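You operate a simulated robot arm through the tools that you are given. There is no shell and no other tool. Be economical: measure what you need, move in short steps, check, and stop when the job is done.

You run a simulated robot arm. Do the job below in one go: nothing can be reset, and whatever is moved stays where it is left.

Task
Turn the red SET knob down to 8, open RELIEF, pump till the orange flag pops up, then release.
Fine: RELIEF and RELEASE all the way, and left open; leave the other levers and the white BLEED knob alone.

Only the result counts: the job must be done as asked and must still hold three seconds after the hand-in. Knocking over, shifting, dropping, spilling or breaking anything else fails it.

Robot
A 6-joint arm with a two-finger parallel gripper, fixed in place. Base frame: the origin is at the foot of the arm, x ahead of it, y to its left, z up. Units: mm, degrees, N and s.
Its first joint turns from -66.0 to 66.0 degrees. Payload 2.7 kg.
The tool frame sits at the grasp point between the pads (the TCP): z along the fingers, y along the line on which they close. The tips reach 23 mm beyond it. Largest opening 94 mm; finger width 38, thickness 10; the body of the gripper, 54 by 96 mm, starts 39 mm behind the TCP.
Orientation is that of the tool frame in the base frame, as a unit quaternion [x, y, z, w]. With the fingers straight down and closing along the base's y, the tool's x points along the base's -x, its y along +y and its z along -z.

Tools
- The arm moves only by the tool play_rows. Its argument "commands" is a list of rows, each an object (a shift or turn left out is 0, a gripper value left out holds the last) with "jaw": the finger opening in mm, from 0 to 94; "delta_pos": the shift along the tool's x, y, z in units of 25 mm (1.0 is 25 mm), a list of three; "angular": the turn, a rotation vector about the tool's x, y, z in units of 4 degrees (1.0 is 4 degrees), a list of three. In form: [{"jaw": jaw, "delta_pos": [x, y, z], "angular": [rx, ry, rz]}, ...]. A call has 1 to 20 rows; each row shifts and turns the commanded pose from where the row before left it, along the tool's axes as they then stand. A call with a number of a shift or a turn outside -1 to 1 is refused whole. Each row takes 0.2 s and may step no farther than 50 mm and 8.6 degrees from the row before; otherwise, or with a gripper value out of range, the whole call is refused. A pose out of reach is approached as far as the arm can. The call stops where the force on the tool passes 40 N (or 10 N more than at its start, if that is more) or the arm is blocked; 0.2 s more then pass. The fingers move at their own pace (about 45 mm/s each) and stop on an object; they squeeze with about 37 N. The grip force told is the motor's: it shows also when the fingers shut on nothing. Time passes only in rows, and 0.2 s behind the last, so rows that do not move let the fingers close. The reply holds the time, the measured pose of the TCP, the force on the tool along the base axes, the opening and the grip force, in the units named above and with some noise, and new pictures: "views" is both (left out), scene, wrist or none.
- Cameras (640 x 400 px; columns grow to the right, rows downward): "scene" is fixed at [68.3, -421.4, 1415.3]; the picture's right is [0.85, -0.52, 0.00], its down [-0.24, -0.39, -0.89] and it looks along [0.46, 0.76, -0.46] (base axes); focal length 312 px, centre (320, 200). "wrist" rides on the gripper at [-39, 0, -44] in the tool frame; the picture's right is [0.00, -1.00, 0.00], its down [0.97, 0.00, -0.24] and it looks along [0.24, 0.00, 0.97] (tool axes); focal length 218 px, centre (320, 200). There is no depth. A picture from a camera that has moved, and an enlarged one, comes with that camera's place and axes in the base frame and with its lens.
- zoom(camera, box): a new picture of the part [left, top, right, bottom] of that camera's present view, enlarged. It takes no simulated time.
- close_job(): hands the job in; it is judged then, once.

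Go step by step. Nothing tells you positions but the pictures and the camera data: compare them with the known pose of the tool, close in by small moves and look again before you grip or let go. The budget is 120 turns and 150 pictures, counting those below and the enlarged ones. Unless the task says otherwise, let go and move clear before handing in, and close with one line.

The tools are called after "Emit:" as name(argument=value, ...) on one line, values as JSON. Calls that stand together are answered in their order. play_rows: Moves the arm, as the interface text tells. Its arguments: {"type":"object","properties":{"commands":{"type":"array","items":{"type":"object","properties":{"jaw":{"type":"number"},"delta_pos":{"type":"array","items":{"type":"number"}},"angular":{"type":"array","items":{"type":"number"}}}}},"views":{"type":"string","enum":["both","scene","wrist","none"]}},"required":["commands"]} The other tools are called the same way: zoom (camera, box) takes an enlarged picture of a part of a camera's view; close_job () hands the job in.

At the start:

```text
time_s: 0.0
position: [423.3, -15.1, 1224.5]
tcp_rot: [0.0, 1.0, -0.001, 0.0]
ft_force: [-0.6, 0.7, -1.2]
grip_width: 93.9
grasp_force: 0.1
```

scene: 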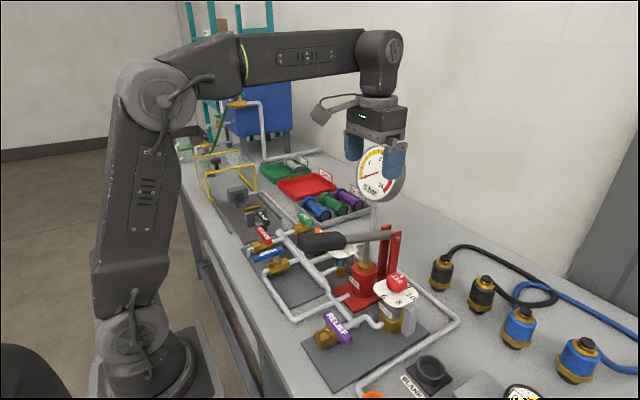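
wrist: 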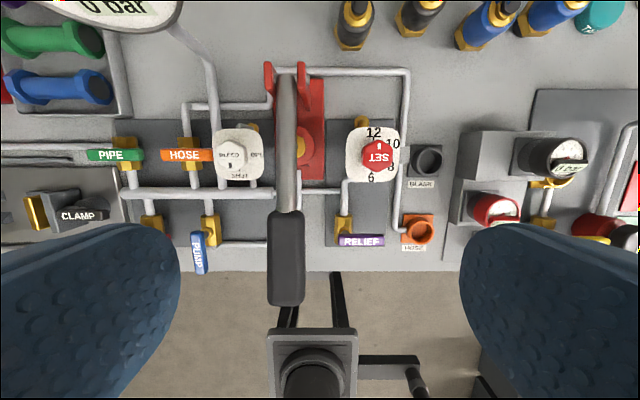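

I see a bench with a pump handle, the red SET knob, purple RELIEF lever, and various others. I'll look closer before moving.

Emit:
zoom(camera="scene", box=[230, 200, 470, 350])

Emit:
zoom(camera="wrist", box=[100, 50, 440, 280])

Emit:
zoom(camera="wrist", box=[320, 100, 440, 260])

```text
2.67 times, centred on (350, 275) of scene
camera zoom: at [68.3, -421.4, 1415.3], right [0.85, -0.52, 0.0], down [-0.24, -0.39, -0.89], along [0.46, 0.76, -0.46], focal length 833 px, centre (240, 0)
```

zoom: 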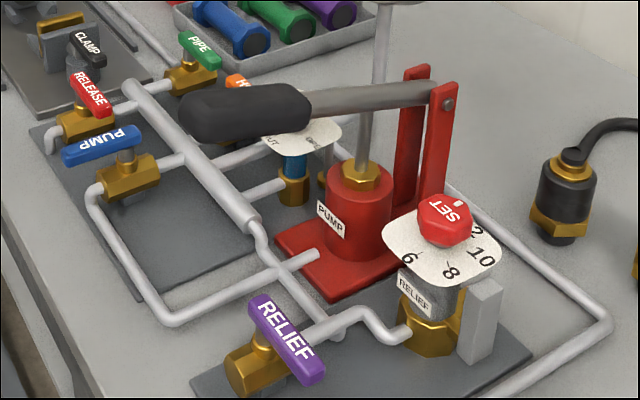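

```text
1.74 times, centred on (270, 165) of wrist
camera zoom: at [462.1, -15.9, 1269.8], right [0.0, -1.0, 0.0], down [-0.97, 0.0, 0.24], along [-0.24, 0.0, -0.97], focal length 380 px, centre (407, 261)
```

zoom: 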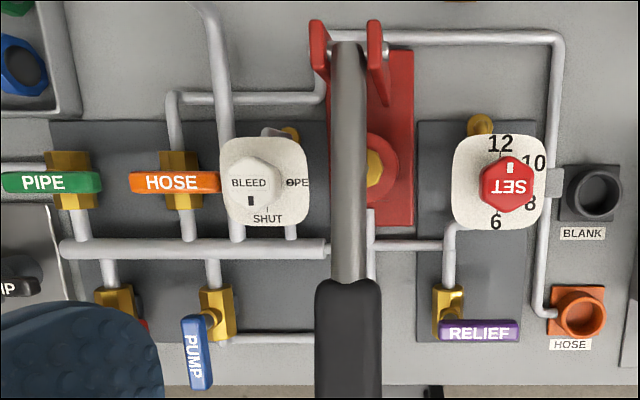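

```text
2.50 times, centred on (380, 180) of wrist
camera zoom: at [462.1, -15.9, 1269.8], right [0.0, -1.0, 0.0], down [-0.97, 0.0, 0.24], along [-0.24, 0.0, -0.97], focal length 546 px, centre (170, 250)
```

zoom: 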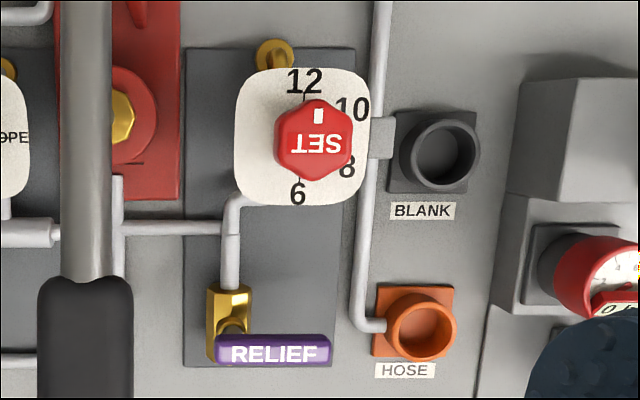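

SET points at 12; 8 is 120° clockwise seen from above. I estimate the knob near (451, -91, 983). I'll move above it for a closer look.

Emit:
play_rows(commands=[{"delta_pos": [-0.187, -0.507, 0.8], "jaw": 70}, {"delta_pos": [-0.187, -0.507, 0.8]}, {"delta_pos": [-0.187, -0.507, 0.8]}, {"delta_pos": [-0.187, -0.507, 0.8]}, {"delta_pos": [-0.187, -0.507, 0.8]}, {"delta_pos": [-0.187, -0.507, 0.8]}, {}])

```text
time_s: 1.6
position: [452.0, -92.7, 1106.7]
tcp_rot: [0.0, 1.0, 0.0, 0.001]
ft_force: [-1.1, -0.6, -0.2]
grip_width: 70.3
grasp_force: 0.1
camera wrist: at [491.2, -92.6, 1150.3], right [0.0, -1.0, 0.0], down [-0.97, 0.0, 0.24], along [-0.24, 0.0, -0.97], focal length 218 px, centre (320, 200)
```

scene: 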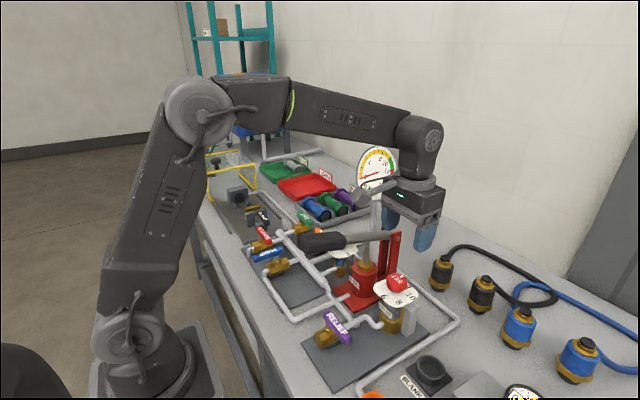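
wrist: 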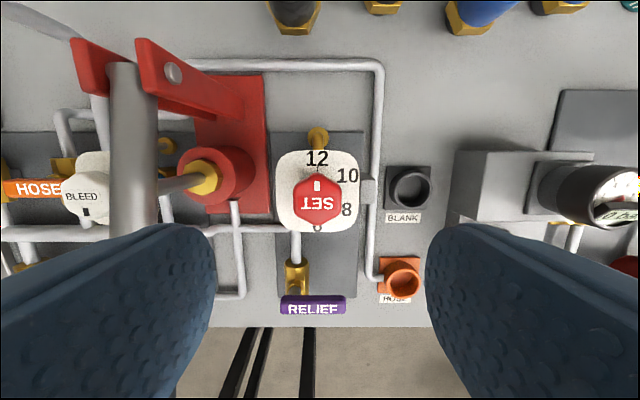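

Emit:
zoom(camera="wrist", box=[260, 130, 400, 250])

Emit:
zoom(camera="scene", box=[350, 255, 450, 355])

```text
3.33 times, centred on (330, 190) of wrist
camera zoom: at [491.2, -92.6, 1150.3], right [0.0, -1.0, 0.0], down [-0.97, 0.0, 0.24], along [-0.24, 0.0, -0.97], focal length 728 px, centre (287, 233)
```

zoom: 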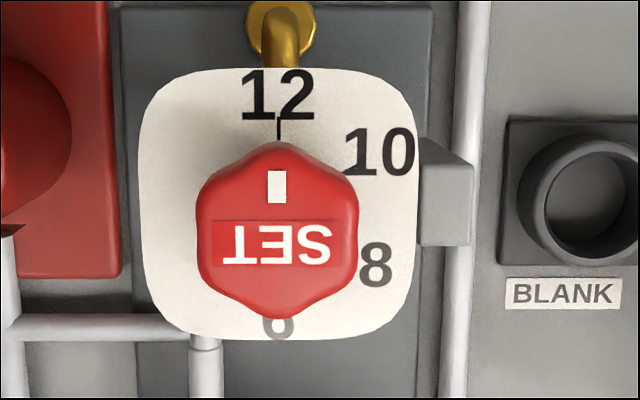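

```text
4.00 times, centred on (400, 305) of scene
camera zoom: at [68.2, -421.4, 1415.3], right [0.85, -0.52, 0.0], down [-0.24, -0.39, -0.89], along [0.46, 0.76, -0.46], focal length 1250 px, centre (0, -220)
```

zoom: 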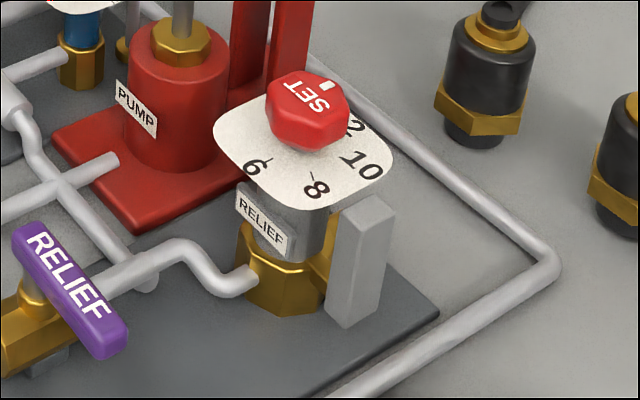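

The knob's flats face ±y, about 37 mm across, centre near (450, -90). I'll descend part way and recheck the alignment.

Emit:
play_rows(commands=[{"delta_pos": [0.07, 0.09, 0.9]}, {"delta_pos": [0, 0, 0.9]}, {"delta_pos": [0, 0, 0.9]}, {"delta_pos": [0, 0, 0.7]}, {}])

Emit:
zoom(camera="scene", box=[340, 200, 480, 340])

```text
time_s: 2.8
position: [452.0, -87.4, 1019.5]
tcp_rot: [0.0, 1.0, 0.0, 0.002]
ft_force: [-0.3, 0.7, 0.2]
grip_width: 70.2
grasp_force: 0.1
camera wrist: at [489.4, -89.0, 1064.7], right [0.0, -1.0, 0.0], down [-0.97, 0.0, 0.24], along [-0.24, 0.0, -0.97], focal length 218 px, centre (320, 200)
```

scene: 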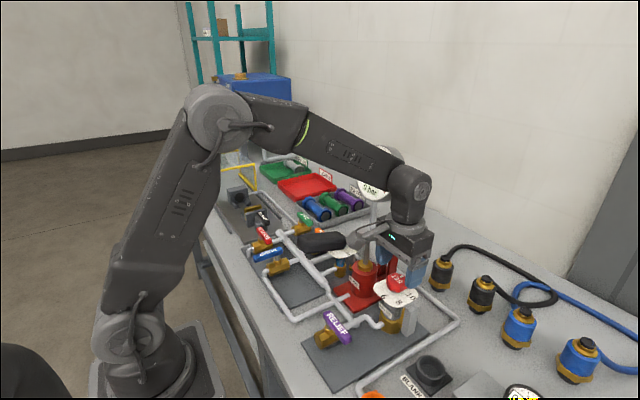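
wrist: 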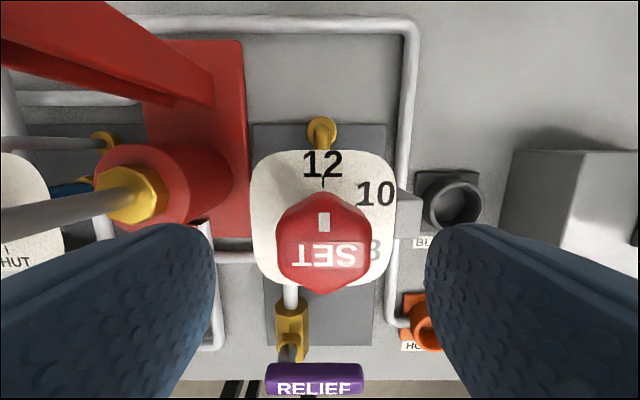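

```text
2.86 times, centred on (410, 270) of scene
camera zoom: at [68.3, -421.4, 1415.3], right [0.85, -0.52, 0.0], down [-0.24, -0.39, -0.89], along [0.46, 0.76, -0.46], focal length 893 px, centre (63, 0)
```

zoom: 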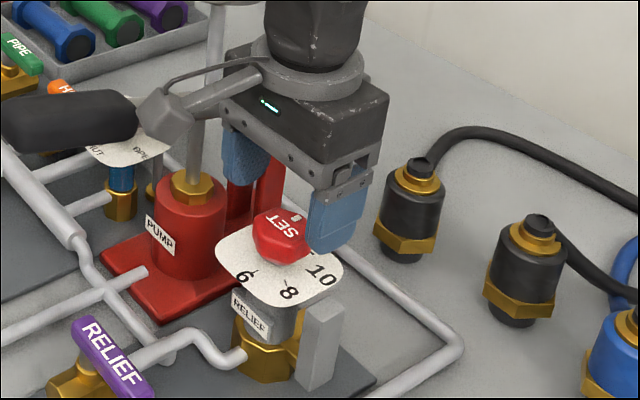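

Emit:
zoom(camera="wrist", box=[240, 140, 400, 300])

```text
2.50 times, centred on (320, 220) of wrist
camera zoom: at [489.4, -89.0, 1064.7], right [0.0, -1.0, 0.0], down [-0.97, 0.0, 0.24], along [-0.24, 0.0, -0.97], focal length 546 px, centre (320, 150)
```

zoom: 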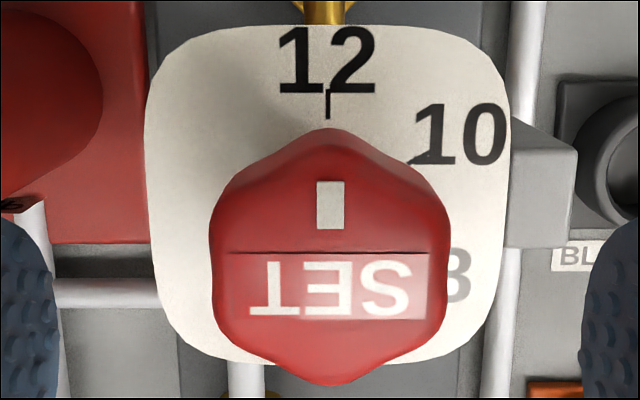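

Knob top is at z≈984, plate at ≈954. I'll pre-turn the gripper by −60° (hex symmetry) so the 120° turn is centred, with a small centring correction.

Emit:
play_rows(commands=[{"delta_pos": [-0.04, -0.07, 0], "angular": [0, 0, -1]}, {"angular": [0, 0, -1]}, {"angular": [0, 0, -1]}, {"angular": [0, 0, -1]}, {"angular": [0, 0, -1]}, {"angular": [0, 0, -1]}, {"angular": [0, 0, -1]}, {"angular": [0, 0, -1]}, {"angular": [0, 0, -1]}, {"angular": [0, 0, -1]}, {"angular": [0, 0, -1]}, {"angular": [0, 0, -1]}, {"angular": [0, 0, -1]}, {"angular": [0, 0, -1]}, {"angular": [0, 0, -1]}, {}])

```text
time_s: 6.2
position: [451.7, -91.1, 1019.3]
tcp_rot: [-0.501, 0.866, -0.001, 0.0]
ft_force: [0.4, 0.4, -0.1]
grip_width: 69.8
grasp_force: 0.1
camera wrist: at [470.4, -58.2, 1064.5], right [0.87, -0.5, 0.0], down [-0.48, -0.84, 0.24], along [-0.12, -0.21, -0.97], focal length 218 px, centre (320, 200)
```

scene: 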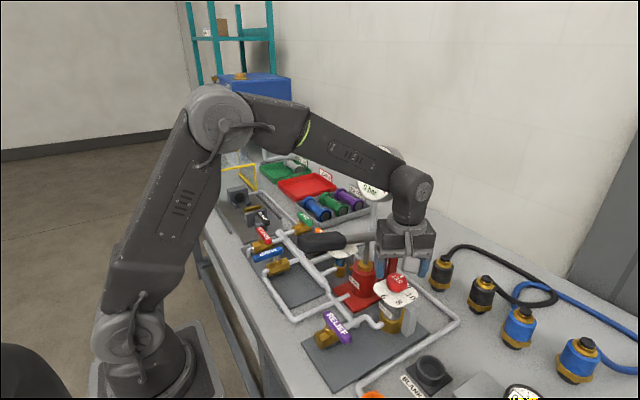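
wrist: 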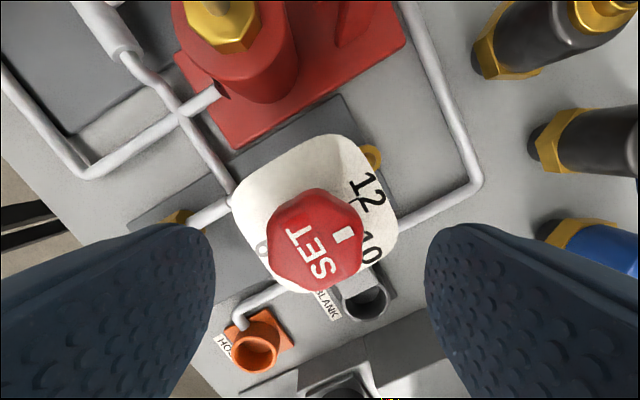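

Centred. Descending to TCP z≈990 and closing.

Emit:
play_rows(commands=[{"delta_pos": [0, 0, 0.6]}, {"delta_pos": [0, 0, 0.58]}, {"jaw": 30}, {}, {}, {}], views="wrist")

Emit:
zoom(camera="scene", box=[330, 190, 470, 340])

```text
time_s: 7.6
position: [450.3, -90.5, 989.5]
tcp_rot: [-0.5, 0.866, 0.002, -0.002]
ft_force: [-19.0, 12.1, 5.3]
grip_width: 39.5
grasp_force: 45.6
camera wrist: at [469.4, -57.0, 1034.1], right [0.87, -0.5, 0.0], down [-0.48, -0.84, 0.24], along [-0.12, -0.21, -0.97], focal length 218 px, centre (320, 200)
```

wrist: 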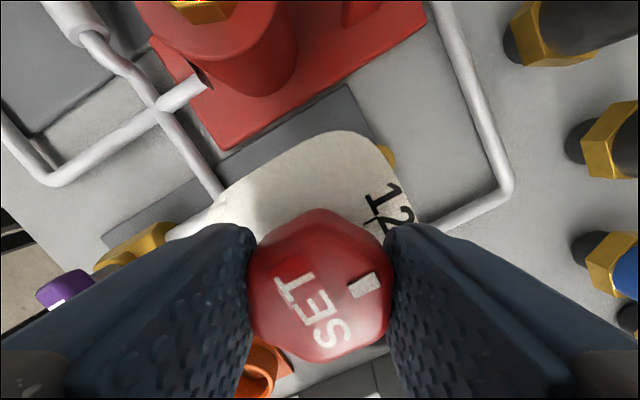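

```text
2.67 times, centred on (400, 265) of scene
camera zoom: at [67.6, -421.1, 1415.5], right [0.85, -0.52, 0.0], down [-0.24, -0.39, -0.89], along [0.46, 0.76, -0.46], focal length 833 px, centre (107, 27)
```

zoom: 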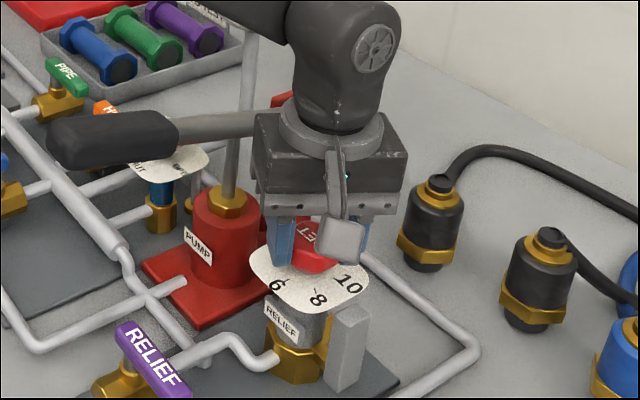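

The side force of 22 N along tool +y says I'm a little off-centre; I'll shift slightly to relieve it.

Emit:
play_rows(commands=[{"delta_pos": [0, 0.05, 0]}, {}], views="none")

```text
time_s: 8.2
position: [450.1, -89.9, 989.3]
tcp_rot: [-0.5, 0.866, -0.001, 0.001]
ft_force: [-9.4, 7.6, -3.7]
grip_width: 39.2
grasp_force: 45.3
```

Emit:
play_rows(commands=[{"delta_pos": [0, 0.05, 0]}, {}, {"angular": [0, 0, 1]}, {"angular": [0, 0, 1]}, {"angular": [0, 0, 1]}, {"angular": [0, 0, 1]}, {"angular": [0, 0, 1]}, {"angular": [0, 0, 1]}, {"angular": [0, 0, 1]}], views="wrist")

```text
time_s: 10.2
position: [449.6, -90.1, 989.8]
tcp_rot: [-0.275, 0.962, 0.002, -0.001]
ft_force: [10.3, 4.8, -35.0]
grip_width: 39.4
grasp_force: 44.8
camera wrist: at [482.7, -70.1, 1034.3], right [0.53, -0.85, 0.0], down [-0.82, -0.51, 0.24], along [-0.21, -0.13, -0.97], focal length 218 px, centre (320, 200)
```

wrist: 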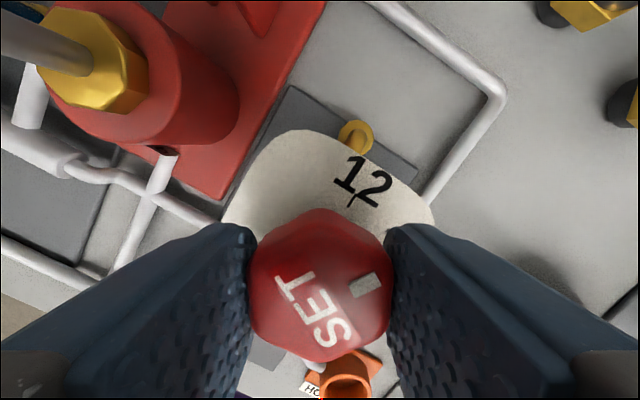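

The knob turns with the gripper but pulls the tool downward by 35 N; I'll follow down slightly and see whether it relieves.

Emit:
play_rows(commands=[{"delta_pos": [0, 0, 0.06]}, {}], views="none")

```text
time_s: 10.8
position: [450.3, -89.9, 990.4]
tcp_rot: [-0.276, 0.961, 0.0, 0.0]
ft_force: [13.0, 7.7, -22.2]
grip_width: 39.4
grasp_force: 44.2
```

Emit:
play_rows(commands=[{"delta_pos": [-0.06, 0, 0.08]}, {}], views="none")

```text
time_s: 11.4
position: [449.3, -89.3, 990.0]
tcp_rot: [-0.275, 0.961, -0.001, 0.0]
ft_force: [-4.0, 4.2, 0.5]
grip_width: 39.2
grasp_force: 44.6
```

Forces are relieved. Continuing the turn in chunks.

Emit:
play_rows(commands=[{"angular": [0, 0, 1]}, {"angular": [0, 0, 1]}, {"angular": [0, 0, 1]}, {"angular": [0, 0, 1]}, {"angular": [0, 0, 1]}, {"angular": [0, 0, 1]}, {}], views="none")

```text
time_s: 12.6
position: [449.6, -90.5, 990.9]
tcp_rot: [-0.113, 0.994, 0.0, 0.0]
ft_force: [-7.0, 1.3, 4.8]
grip_width: 39.2
grasp_force: 45.0
stopped in row 5: the force on the tool passed its limit (the readings are from after the stop); the commanded pose is now the measured one
```

Emit:
play_rows(commands=[{}], views="wrist")

```text
time_s: 13.0
position: [449.7, -89.9, 989.3]
tcp_rot: [-0.114, 0.994, -0.001, 0.001]
ft_force: [-10.1, 2.8, 8.6]
grip_width: 39.1
grasp_force: 44.8
camera wrist: at [487.5, -81.8, 1034.4], right [0.22, -0.97, 0.0], down [-0.95, -0.22, 0.24], along [-0.23, -0.06, -0.97], focal length 218 px, centre (320, 200)
```

wrist: 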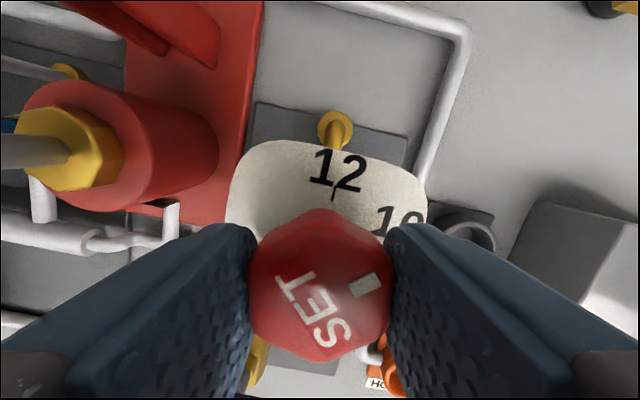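

Emit:
play_rows(commands=[{"angular": [0, 0, 1]}, {"angular": [0, 0, 1]}, {"angular": [0, 0, 1]}, {}], views="none")

```text
time_s: 14.0
position: [449.6, -89.5, 990.0]
tcp_rot: [-0.008, 1.0, 0.0, 0.0]
ft_force: [-20.0, 3.1, 14.4]
grip_width: 39.1
grasp_force: 45.1
```

Emit:
play_rows(commands=[{"delta_pos": [0.08, 0, -0.05]}, {"angular": [0, 0, 1]}, {"angular": [0, 0, 1]}, {"angular": [0, 0, 1]}, {}], views="none")

```text
time_s: 15.2
position: [449.5, -90.2, 989.1]
tcp_rot: [0.097, 0.995, 0.0, 0.003]
ft_force: [22.4, -3.5, -18.5]
grip_width: 39.1
grasp_force: 44.8
```

Emit:
play_rows(commands=[{"delta_pos": [-0.05, 0, 0.04]}, {"angular": [0, 0, 1]}, {"angular": [0, 0, 1]}, {"angular": [0, 0, 1]}, {}], views="none")

```text
time_s: 16.4
position: [449.2, -89.0, 989.9]
tcp_rot: [0.2, 0.98, -0.001, 0.001]
ft_force: [9.1, 10.1, -7.1]
grip_width: 38.9
grasp_force: 45.4
```

Emit:
play_rows(commands=[{"delta_pos": [-0.02, 0.04, 0.02]}, {"angular": [0, 0, 1]}, {"angular": [0, 0, 1]}, {"angular": [0, 0, 1]}, {"angular": [0, 0, 1]}, {}], views="none")

```text
time_s: 17.8
position: [449.8, -89.1, 989.5]
tcp_rot: [0.335, 0.942, -0.001, 0.002]
ft_force: [-11.5, 5.0, 22.1]
grip_width: 39.1
grasp_force: 45.0
```

Emit:
play_rows(commands=[{"delta_pos": [0.04, -0.01, -0.05]}, {"angular": [0, 0, 1]}, {"angular": [0, 0, 1]}, {"angular": [0, 0, 1]}, {}], views="wrist")

```text
time_s: 19.0
position: [449.9, -89.5, 990.0]
tcp_rot: [0.431, 0.902, -0.001, 0.001]
ft_force: [4.1, -8.7, -6.2]
grip_width: 39.0
grasp_force: 45.3
camera wrist: at [473.9, -120.7, 1034.5], right [-0.78, -0.63, 0.0], down [-0.61, 0.76, 0.24], along [-0.15, 0.18, -0.97], focal length 218 px, centre (320, 200)
```

wrist: 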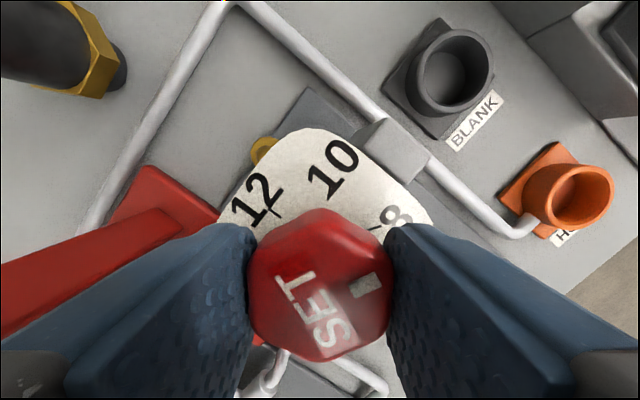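

Emit:
play_rows(commands=[{"angular": [0, 0, 0.75]}, {"angular": [0, 0, 0.75]}, {"angular": [0, 0, 0.72]}, {}, {}], views="none")

Emit:
zoom(camera="wrist", box=[220, 100, 440, 380])

```text
time_s: 20.2
position: [450.4, -90.8, 990.4]
tcp_rot: [0.5, 0.866, -0.001, 0.002]
ft_force: [12.8, -15.6, -12.3]
grip_width: 39.1
grasp_force: 44.9
```

```text
1.43 times, centred on (330, 240) of wrist
camera zoom: at [469.0, -124.1, 1034.4], right [-0.87, -0.5, 0.0], down [-0.49, 0.84, 0.24], along [-0.12, 0.21, -0.97], focal length 312 px, centre (306, 143)
```

zoom: 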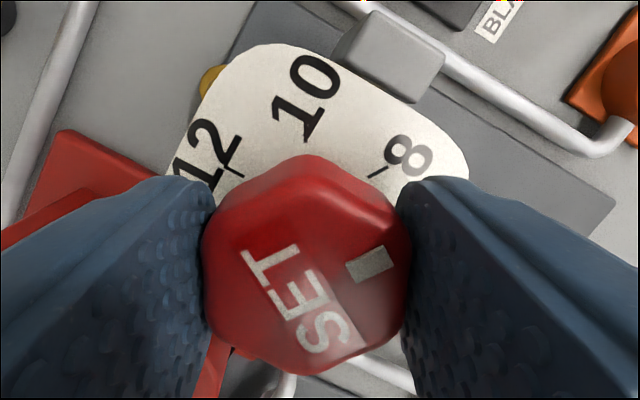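

Angle is now exactly +60°. I'll release, rise, and check the pointer.

Emit:
play_rows(commands=[{"jaw": 70}, {}, {}, {"delta_pos": [0, 0, -0.8]}, {"delta_pos": [0, 0, -0.8]}, {"delta_pos": [0, 0, -1]}, {"delta_pos": [0, 0, -1]}, {}], views="none")

Emit:
zoom(camera="wrist", box=[240, 120, 400, 280])

Emit:
zoom(camera="scene", box=[350, 255, 450, 355])

```text
time_s: 22.0
position: [449.2, -89.2, 1079.1]
tcp_rot: [0.499, 0.866, 0.001, 0.0]
ft_force: [0.2, -0.4, 0.6]
grip_width: 69.9
grasp_force: 0.1
```

```text
2.50 times, centred on (320, 200) of wrist
camera zoom: at [467.9, -123.2, 1123.8], right [-0.87, -0.5, 0.0], down [-0.49, 0.84, 0.24], along [-0.12, 0.21, -0.97], focal length 546 px, centre (320, 200)
```

zoom: 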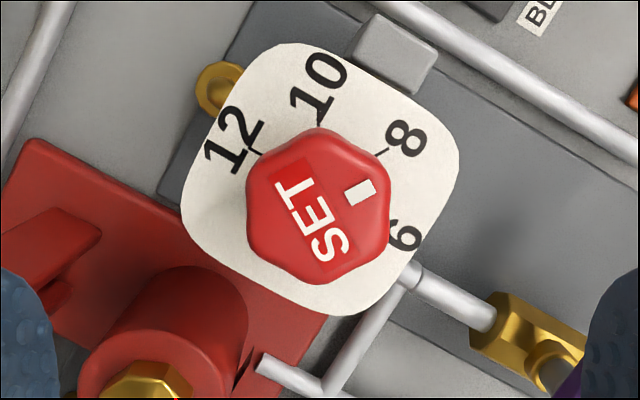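

```text
4.00 times, centred on (400, 305) of scene
camera zoom: at [68.2, -421.4, 1415.3], right [0.85, -0.52, 0.0], down [-0.24, -0.39, -0.89], along [0.46, 0.76, -0.46], focal length 1250 px, centre (0, -220)
```

zoom: 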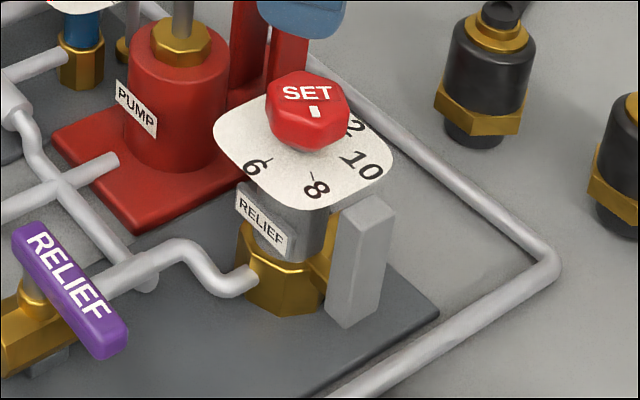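

Knob is on 8. Next RELIEF: rotate the gripper back and move above that lever for a close look.

Emit:
play_rows(commands=[{"angular": [0, 0, -1]}, {"angular": [0, 0, -1]}, {"angular": [0, 0, -1]}, {"angular": [0, 0, -1]}, {"angular": [0, 0, -1]}, {"angular": [0, 0, -1]}, {"angular": [0, 0, -1]}, {"angular": [0, 0, -1]}, {"angular": [0, 0, -1]}, {"angular": [0, 0, -1]}, {"angular": [0, 0, -1]}, {"angular": [0, 0, -1]}, {"angular": [0, 0, -1]}, {"angular": [0, 0, -1]}, {"angular": [0, 0, -1]}], views="wrist")

Emit:
play_rows(commands=[{"delta_pos": [1, 0.07, 0]}, {"delta_pos": [1, 0.07, 0]}, {"delta_pos": [1, 0.07, 0]}, {"delta_pos": [1, 0.07, 0]}, {"delta_pos": [1, 0.07, 0]}, {}], views="none")

Emit:
zoom(camera="wrist", box=[220, 100, 420, 300])

Emit:
zoom(camera="scene", box=[290, 280, 410, 400])

```text
time_s: 25.2
position: [449.6, -88.5, 1081.4]
tcp_rot: [-0.002, 1.0, -0.002, 0.001]
ft_force: [-0.1, -0.1, -0.5]
grip_width: 69.9
grasp_force: 0.1
camera wrist: at [488.2, -89.8, 1125.4], right [0.0, -1.0, 0.0], down [-0.97, 0.0, 0.24], along [-0.24, 0.0, -0.97], focal length 218 px, centre (320, 200)
```

wrist: 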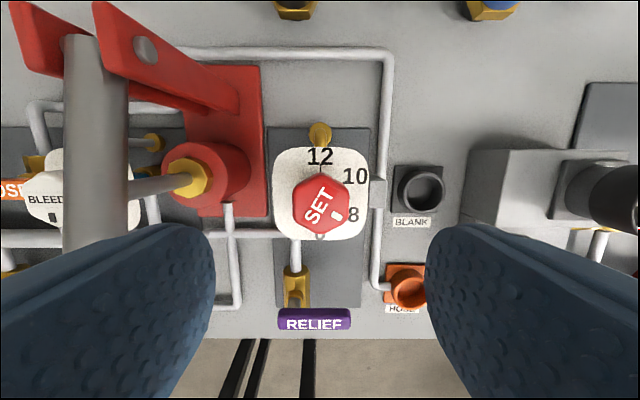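

```text
time_s: 26.6
position: [323.4, -81.8, 1078.7]
tcp_rot: [-0.001, 1.0, -0.001, 0.001]
ft_force: [0.5, -0.2, 0.6]
grip_width: 70.1
grasp_force: 0.2
```

```text
2.00 times, centred on (320, 200) of wrist
camera zoom: at [362.5, -82.2, 1123.9], right [0.0, -1.0, 0.0], down [-0.97, 0.0, 0.24], along [-0.24, 0.0, -0.97], focal length 436 px, centre (320, 200)
```

zoom: 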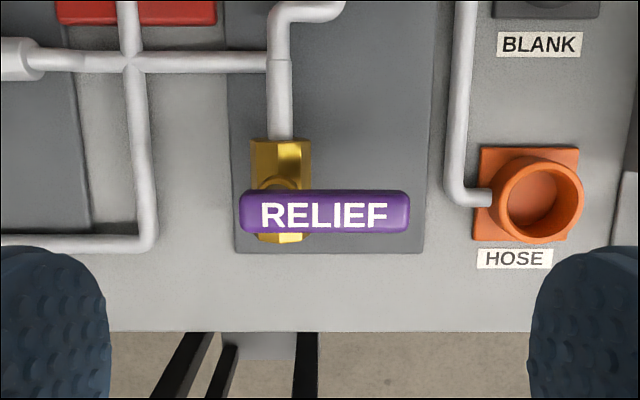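

```text
3.33 times, centred on (350, 340) of scene
camera zoom: at [68.2, -421.4, 1415.3], right [0.85, -0.52, 0.0], down [-0.24, -0.39, -0.89], along [0.46, 0.76, -0.46], focal length 1042 px, centre (220, -267)
```

zoom: 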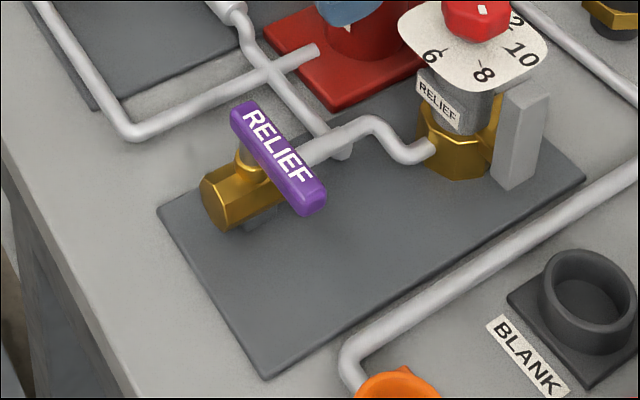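

The RELIEF lever (top z≈931) runs along y, its stem near (309, -64), free end toward -y, i.e. closed; PUMP's open lever points to -x. I'll put the closed fingers on its +x side near the free end and push it around clockwise.

Emit:
play_rows(commands=[{"jaw": 0, "delta_pos": [-0.45, -0.6, 0]}, {"delta_pos": [-0.45, -0.6, 0]}, {"delta_pos": [0, 0, 0.8]}, {"delta_pos": [0, 0, 0.8]}, {"delta_pos": [0, 0, 0.8]}, {"delta_pos": [0, 0, 0.8]}, {"delta_pos": [0, 0, 0.8]}, {}])

Emit:
zoom(camera="scene", box=[270, 220, 430, 400])

```text
time_s: 28.4
position: [347.4, -108.1, 981.0]
tcp_rot: [-0.001, 1.0, 0.0, 0.002]
ft_force: [-0.3, -0.2, -0.2]
grip_width: 0.0
grasp_force: 37.5
camera wrist: at [386.4, -109.4, 1025.5], right [0.0, -1.0, 0.0], down [-0.97, 0.0, 0.24], along [-0.24, 0.0, -0.97], focal length 218 px, centre (320, 200)
```

scene: 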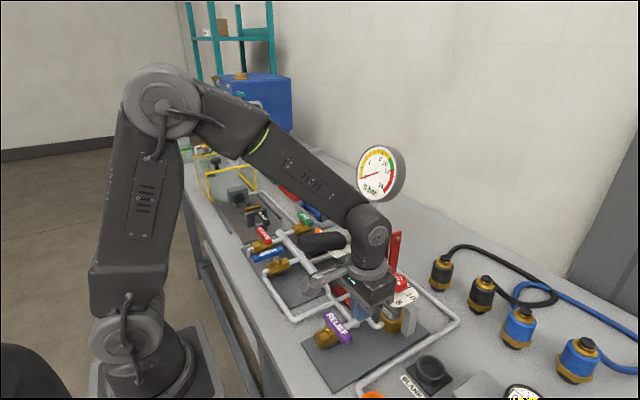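
wrist: 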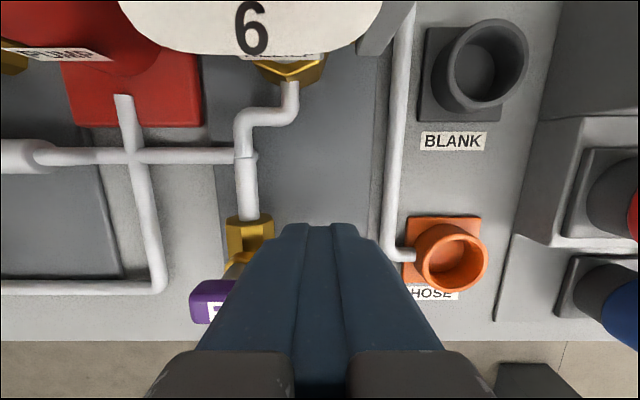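

```text
2.22 times, centred on (350, 310) of scene
camera zoom: at [68.3, -421.4, 1415.3], right [0.85, -0.52, 0.0], down [-0.24, -0.39, -0.89], along [0.46, 0.76, -0.46], focal length 694 px, centre (253, -44)
```

zoom: 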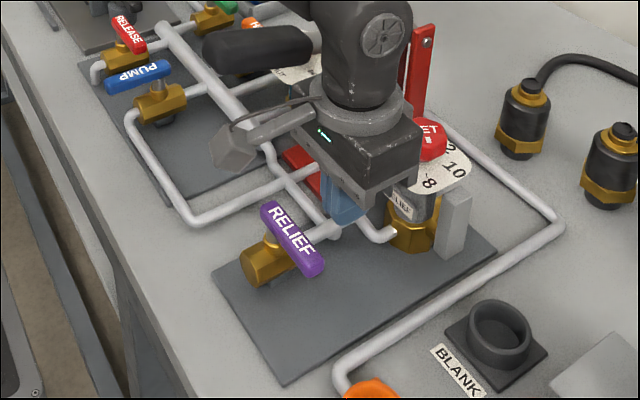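

Clear of the lever. I'll lower to z≈938 and push around the arc.

Emit:
play_rows(commands=[{"delta_pos": [0, -0.1, 0.85]}, {"delta_pos": [0, 0, 0.85]}, {}])

```text
time_s: 29.2
position: [348.3, -113.2, 938.5]
tcp_rot: [0.0, 1.0, -0.001, 0.0]
ft_force: [0.2, -0.5, 0.2]
grip_width: 0.2
grasp_force: 37.4
camera wrist: at [386.3, -113.3, 982.3], right [0.0, -1.0, 0.0], down [-0.97, 0.0, 0.24], along [-0.24, 0.0, -0.97], focal length 218 px, centre (320, 200)
```

scene: 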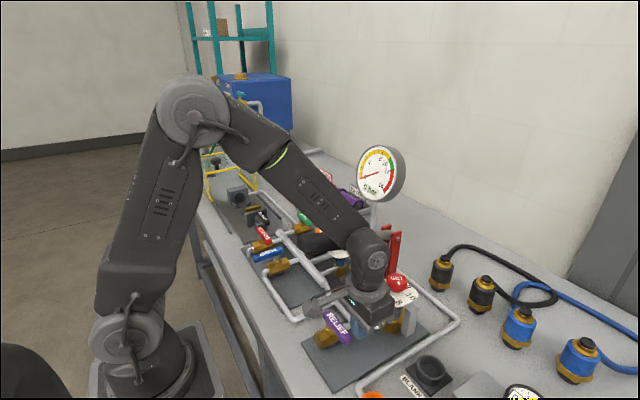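
wrist: 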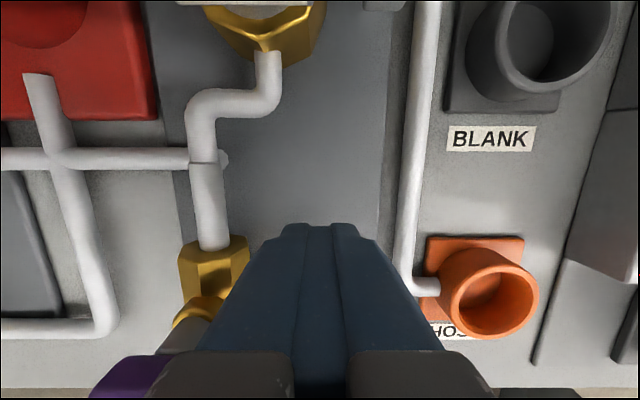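

Emit:
play_rows(commands=[{"delta_pos": [0.36, 0, 0]}, {"delta_pos": [0.37, -0.16, 0]}, {"delta_pos": [0.37, -0.16, 0]}, {}])

Emit:
zoom(camera="scene", box=[280, 260, 420, 400])

```text
time_s: 30.2
position: [319.0, -120.9, 938.3]
tcp_rot: [-0.001, 1.0, -0.001, 0.001]
ft_force: [1.5, 0.2, 0.6]
grip_width: 0.0
grasp_force: 36.7
camera wrist: at [358.7, -121.5, 982.8], right [0.0, -1.0, 0.0], down [-0.97, 0.0, 0.24], along [-0.24, 0.0, -0.97], focal length 218 px, centre (320, 200)
```

scene: 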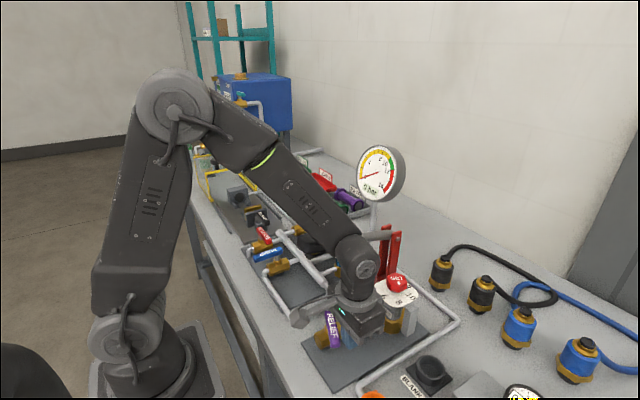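
wrist: 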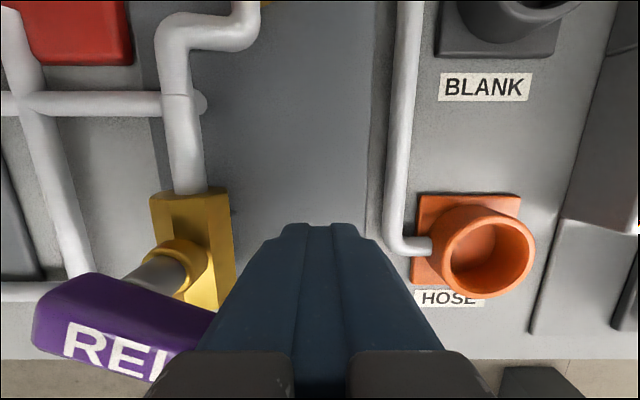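

```text
2.86 times, centred on (350, 330) of scene
camera zoom: at [68.2, -421.4, 1415.3], right [0.85, -0.52, 0.0], down [-0.24, -0.39, -0.89], along [0.46, 0.76, -0.46], focal length 893 px, centre (234, -171)
```

zoom: 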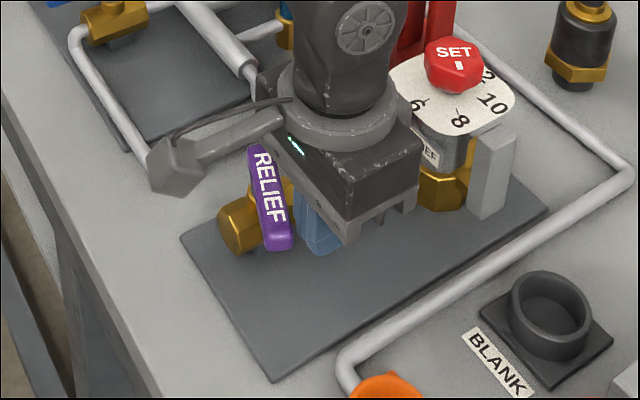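

The lever swings freely in this direction. Continuing the arc.

Emit:
play_rows(commands=[{"delta_pos": [0.46, 0.0, 0]}, {"delta_pos": [0.45, 0.04, 0]}, {"delta_pos": [0.43, 0.22, 0]}, {"delta_pos": [0.43, 0.28, 0]}, {}])

Emit:
zoom(camera="scene", box=[260, 260, 400, 400])

```text
time_s: 31.4
position: [275.3, -107.8, 938.0]
tcp_rot: [-0.001, 1.0, -0.001, 0.001]
ft_force: [0.0, -0.3, 0.2]
grip_width: 0.3
grasp_force: 37.1
camera wrist: at [314.5, -108.1, 981.8], right [0.0, -1.0, 0.0], down [-0.97, 0.0, 0.24], along [-0.24, 0.0, -0.97], focal length 218 px, centre (320, 200)
```

scene: 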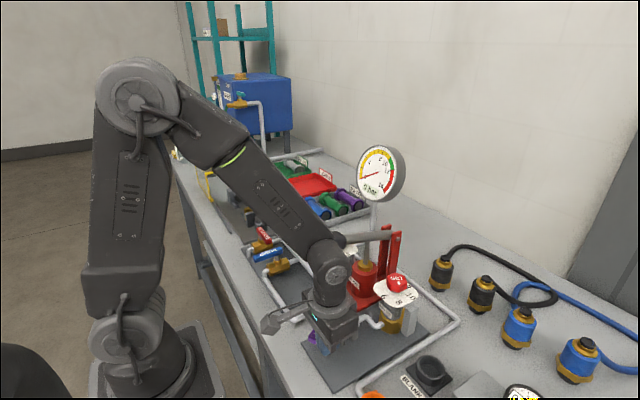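
wrist: 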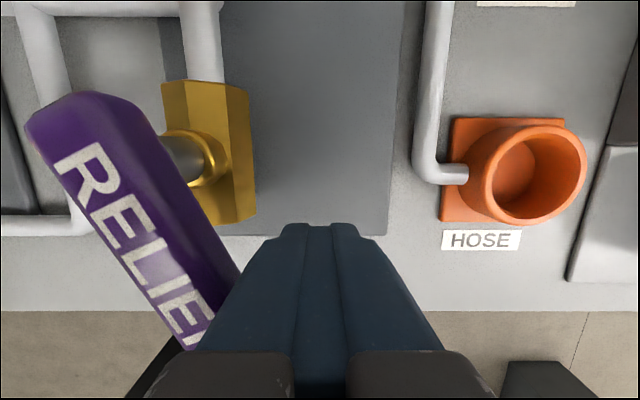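

```text
2.86 times, centred on (330, 330) of scene
camera zoom: at [68.2, -421.4, 1415.3], right [0.85, -0.52, 0.0], down [-0.24, -0.39, -0.89], along [0.46, 0.76, -0.46], focal length 893 px, centre (291, -171)
```

zoom: 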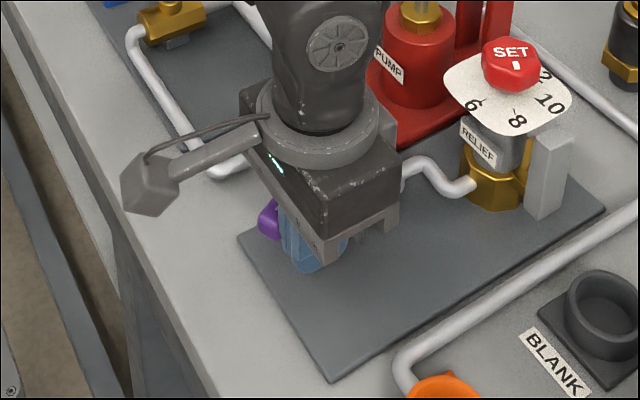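

Emit:
play_rows(commands=[{"delta_pos": [0.3, 0.35, 0]}, {"delta_pos": [0.25, 0.4, 0]}, {"delta_pos": [0, 0.25, 0]}, {}], views="wrist")

```text
time_s: 32.4
position: [261.6, -82.5, 936.7]
tcp_rot: [-0.001, 1.0, -0.001, 0.001]
ft_force: [-0.1, -0.1, -0.4]
grip_width: 0.1
grasp_force: 37.4
camera wrist: at [300.6, -83.3, 981.5], right [0.0, -1.0, 0.0], down [-0.97, 0.0, 0.24], along [-0.24, 0.0, -0.97], focal length 218 px, centre (320, 200)
```

wrist: 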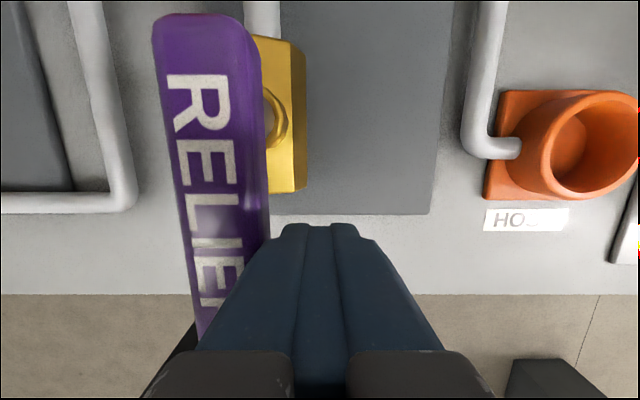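

Emit:
play_rows(commands=[{"delta_pos": [0, 0.1, 0]}, {"delta_pos": [0, 0.1, 0]}, {"delta_pos": [0, 0.1, 0]}, {"delta_pos": [0, 0.1, 0]}, {}], views="wrist")

```text
time_s: 33.0
position: [261.9, -81.0, 937.1]
tcp_rot: [0.002, 1.0, -0.003, 0.003]
ft_force: [0.8, -19.4, -5.2]
grip_width: 0.1
grasp_force: 37.1
stopped in row 2: the force on the tool passed its limit (the readings are from after the stop); the commanded pose is now the measured one
camera wrist: at [300.4, -82.1, 981.9], right [0.0, -1.0, 0.01], down [-0.97, 0.0, 0.24], along [-0.24, 0.0, -0.97], focal length 218 px, centre (320, 200)
```

wrist: 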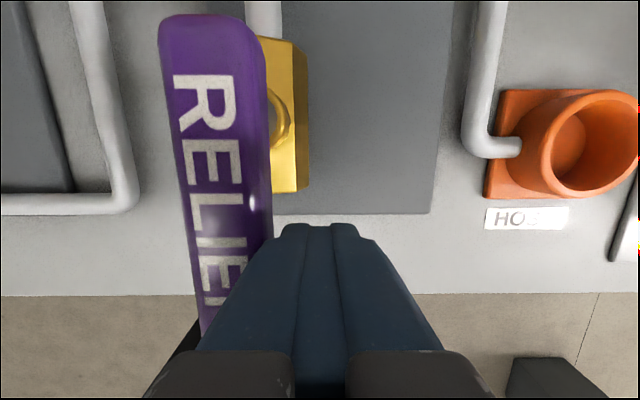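

It hit its stop. Backing off and lifting to look.

Emit:
play_rows(commands=[{"delta_pos": [0, -0.6, 0]}, {"delta_pos": [0, 0, -1]}, {"delta_pos": [0, 0, -1]}, {"delta_pos": [-0.5, 0, -1]}, {"delta_pos": [-0.8, 0, -1]}, {"delta_pos": [-0.8, 0, -1]}, {"delta_pos": [0, 0, -1]}, {}], views="both")

Emit:
zoom(camera="scene", box=[220, 190, 460, 380])

```text
time_s: 34.8
position: [314.7, -96.1, 1089.8]
tcp_rot: [0.0, 1.0, -0.003, 0.002]
ft_force: [-0.7, -0.8, 0.7]
grip_width: 0.0
grasp_force: 37.2
camera wrist: at [353.2, -96.7, 1134.2], right [0.0, -1.0, 0.0], down [-0.97, 0.0, 0.24], along [-0.24, 0.0, -0.97], focal length 218 px, centre (320, 200)
```

scene: 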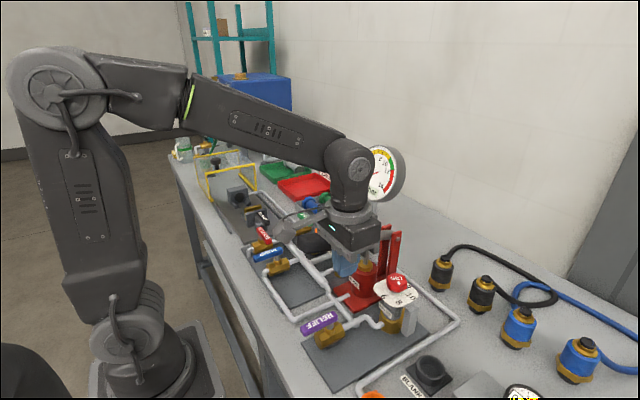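
wrist: 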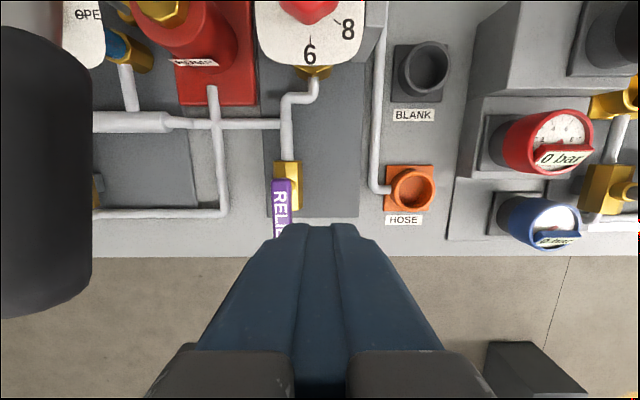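

```text
2.11 times, centred on (340, 285) of scene
camera zoom: at [68.3, -421.4, 1415.3], right [0.85, -0.52, 0.0], down [-0.24, -0.39, -0.89], along [0.46, 0.76, -0.46], focal length 658 px, centre (278, 21)
```

zoom: 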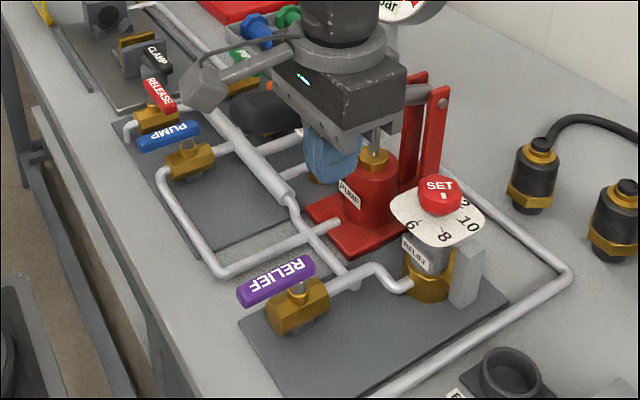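

RELIEF is open against its stop. Next the pump handle: grip centre ≈(341, 23, 1046), pivot ≈(540, 20, 1000). I'll rise and move above it with open jaws.

Emit:
play_rows(commands=[{"delta_pos": [0, 0, -1], "jaw": 85}, {"delta_pos": [0, 0, -0.8]}, {"delta_pos": [-0.2, 0.95, 0]}, {"delta_pos": [-0.2, 0.95, 0]}, {"delta_pos": [-0.2, 0.95, 0]}, {"delta_pos": [-0.2, 0.95, 0]}, {"delta_pos": [0, 0.95, 0]}, {}])

Emit:
zoom(camera="scene", box=[270, 180, 430, 320])

```text
time_s: 36.6
position: [334.4, 24.3, 1134.1]
tcp_rot: [0.002, 1.0, -0.003, 0.002]
ft_force: [0.2, -0.2, -0.4]
grip_width: 84.9
grasp_force: 0.2
camera wrist: at [373.2, 23.9, 1177.5], right [0.0, -1.0, 0.0], down [-0.97, 0.0, 0.24], along [-0.24, 0.0, -0.97], focal length 218 px, centre (320, 200)
```

scene: 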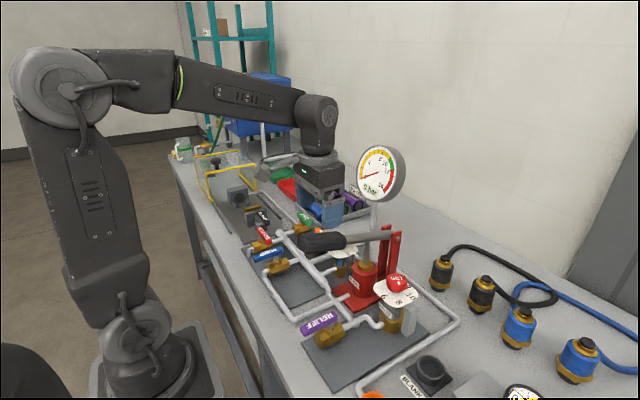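
wrist: 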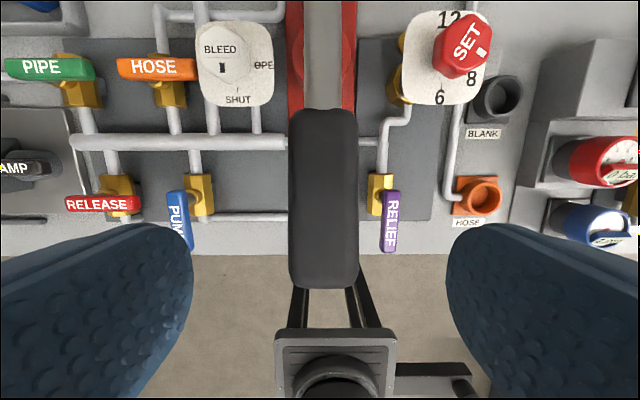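

```text
2.86 times, centred on (350, 250) of scene
camera zoom: at [68.3, -421.4, 1415.3], right [0.85, -0.52, 0.0], down [-0.24, -0.39, -0.89], along [0.46, 0.76, -0.46], focal length 893 px, centre (234, 57)
```

zoom: 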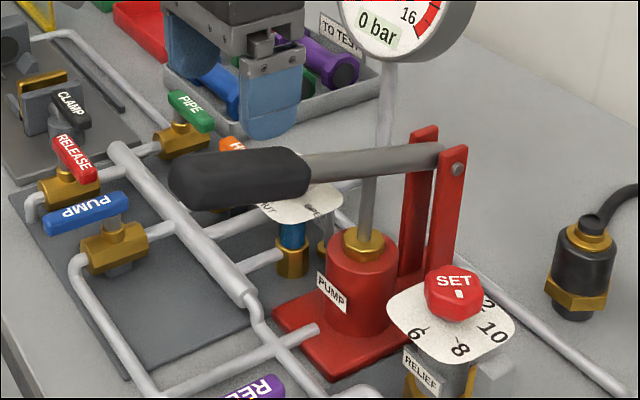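

Handle is centred between the fingers at y≈22. Lowering to z≈1050 and gripping.

Emit:
play_rows(commands=[{"delta_pos": [0, -0.06, 0.85]}, {"delta_pos": [0, 0, 0.85]}, {"delta_pos": [0, 0, 0.85]}, {"delta_pos": [0, 0, 0.8]}, {}, {"jaw": 30}, {}, {}, {}])

Emit:
zoom(camera="scene", box=[250, 160, 430, 320])

```text
time_s: 38.6
position: [333.8, 21.9, 1048.9]
tcp_rot: [0.0, 1.0, -0.003, 0.002]
ft_force: [1.0, -9.2, -2.9]
grip_width: 41.9
grasp_force: 44.9
camera wrist: at [373.1, 21.6, 1093.2], right [0.0, -1.0, 0.01], down [-0.97, 0.0, 0.24], along [-0.24, -0.01, -0.97], focal length 218 px, centre (320, 200)
```

scene: 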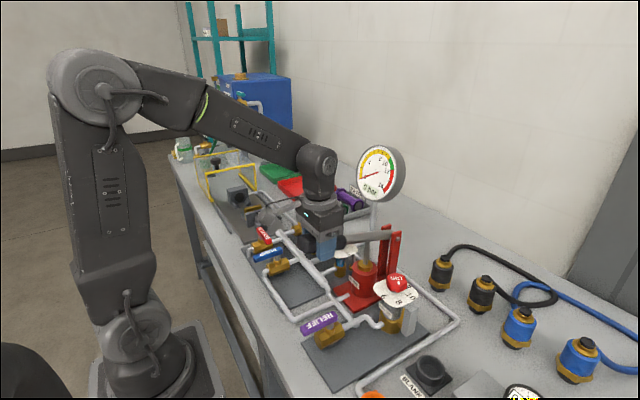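
wrist: 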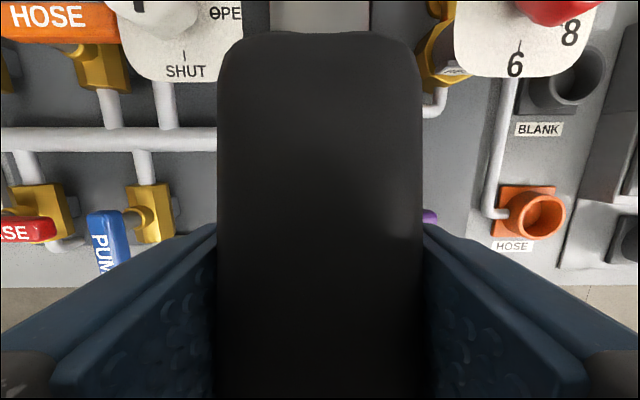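

```text
2.50 times, centred on (340, 240) of scene
camera zoom: at [68.3, -421.7, 1415.2], right [0.85, -0.52, 0.0], down [-0.24, -0.39, -0.89], along [0.46, 0.76, -0.46], focal length 781 px, centre (270, 100)
```

zoom: 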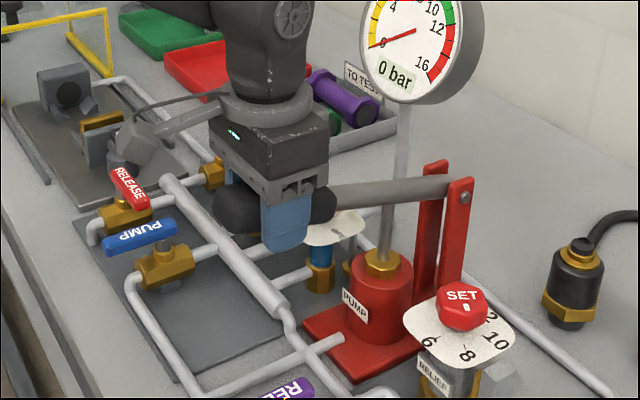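

Gripped. A small test stroke downward along the estimated arc.

Emit:
play_rows(commands=[{"delta_pos": [0.068, 0, 0.3], "angular": [0, -0.5, 0]}, {"delta_pos": [0.068, 0, 0.3], "angular": [0, -0.5, 0]}, {}], views="none")

```text
time_s: 39.4
position: [331.3, 22.8, 1033.8]
tcp_rot: [-0.001, 0.999, -0.003, 0.038]
ft_force: [5.7, -10.4, 2.3]
grip_width: 41.7
grasp_force: 45.4
```

Emit:
play_rows(commands=[{"delta_pos": [0.137, 0, 0.6], "angular": [0, -1, 0]}, {"delta_pos": [0.137, 0, 0.6], "angular": [0, -1, 0]}, {}], views="scene")

```text
time_s: 40.2
position: [328.5, 21.2, 1003.8]
tcp_rot: [0.0, 0.994, -0.002, 0.11]
ft_force: [17.8, -10.2, 8.1]
grip_width: 41.8
grasp_force: 44.6
```

scene: 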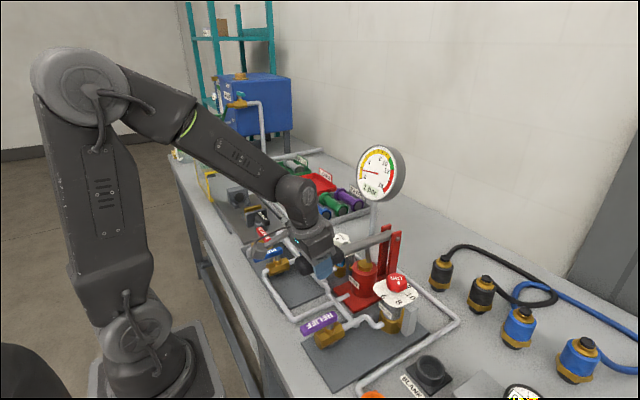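

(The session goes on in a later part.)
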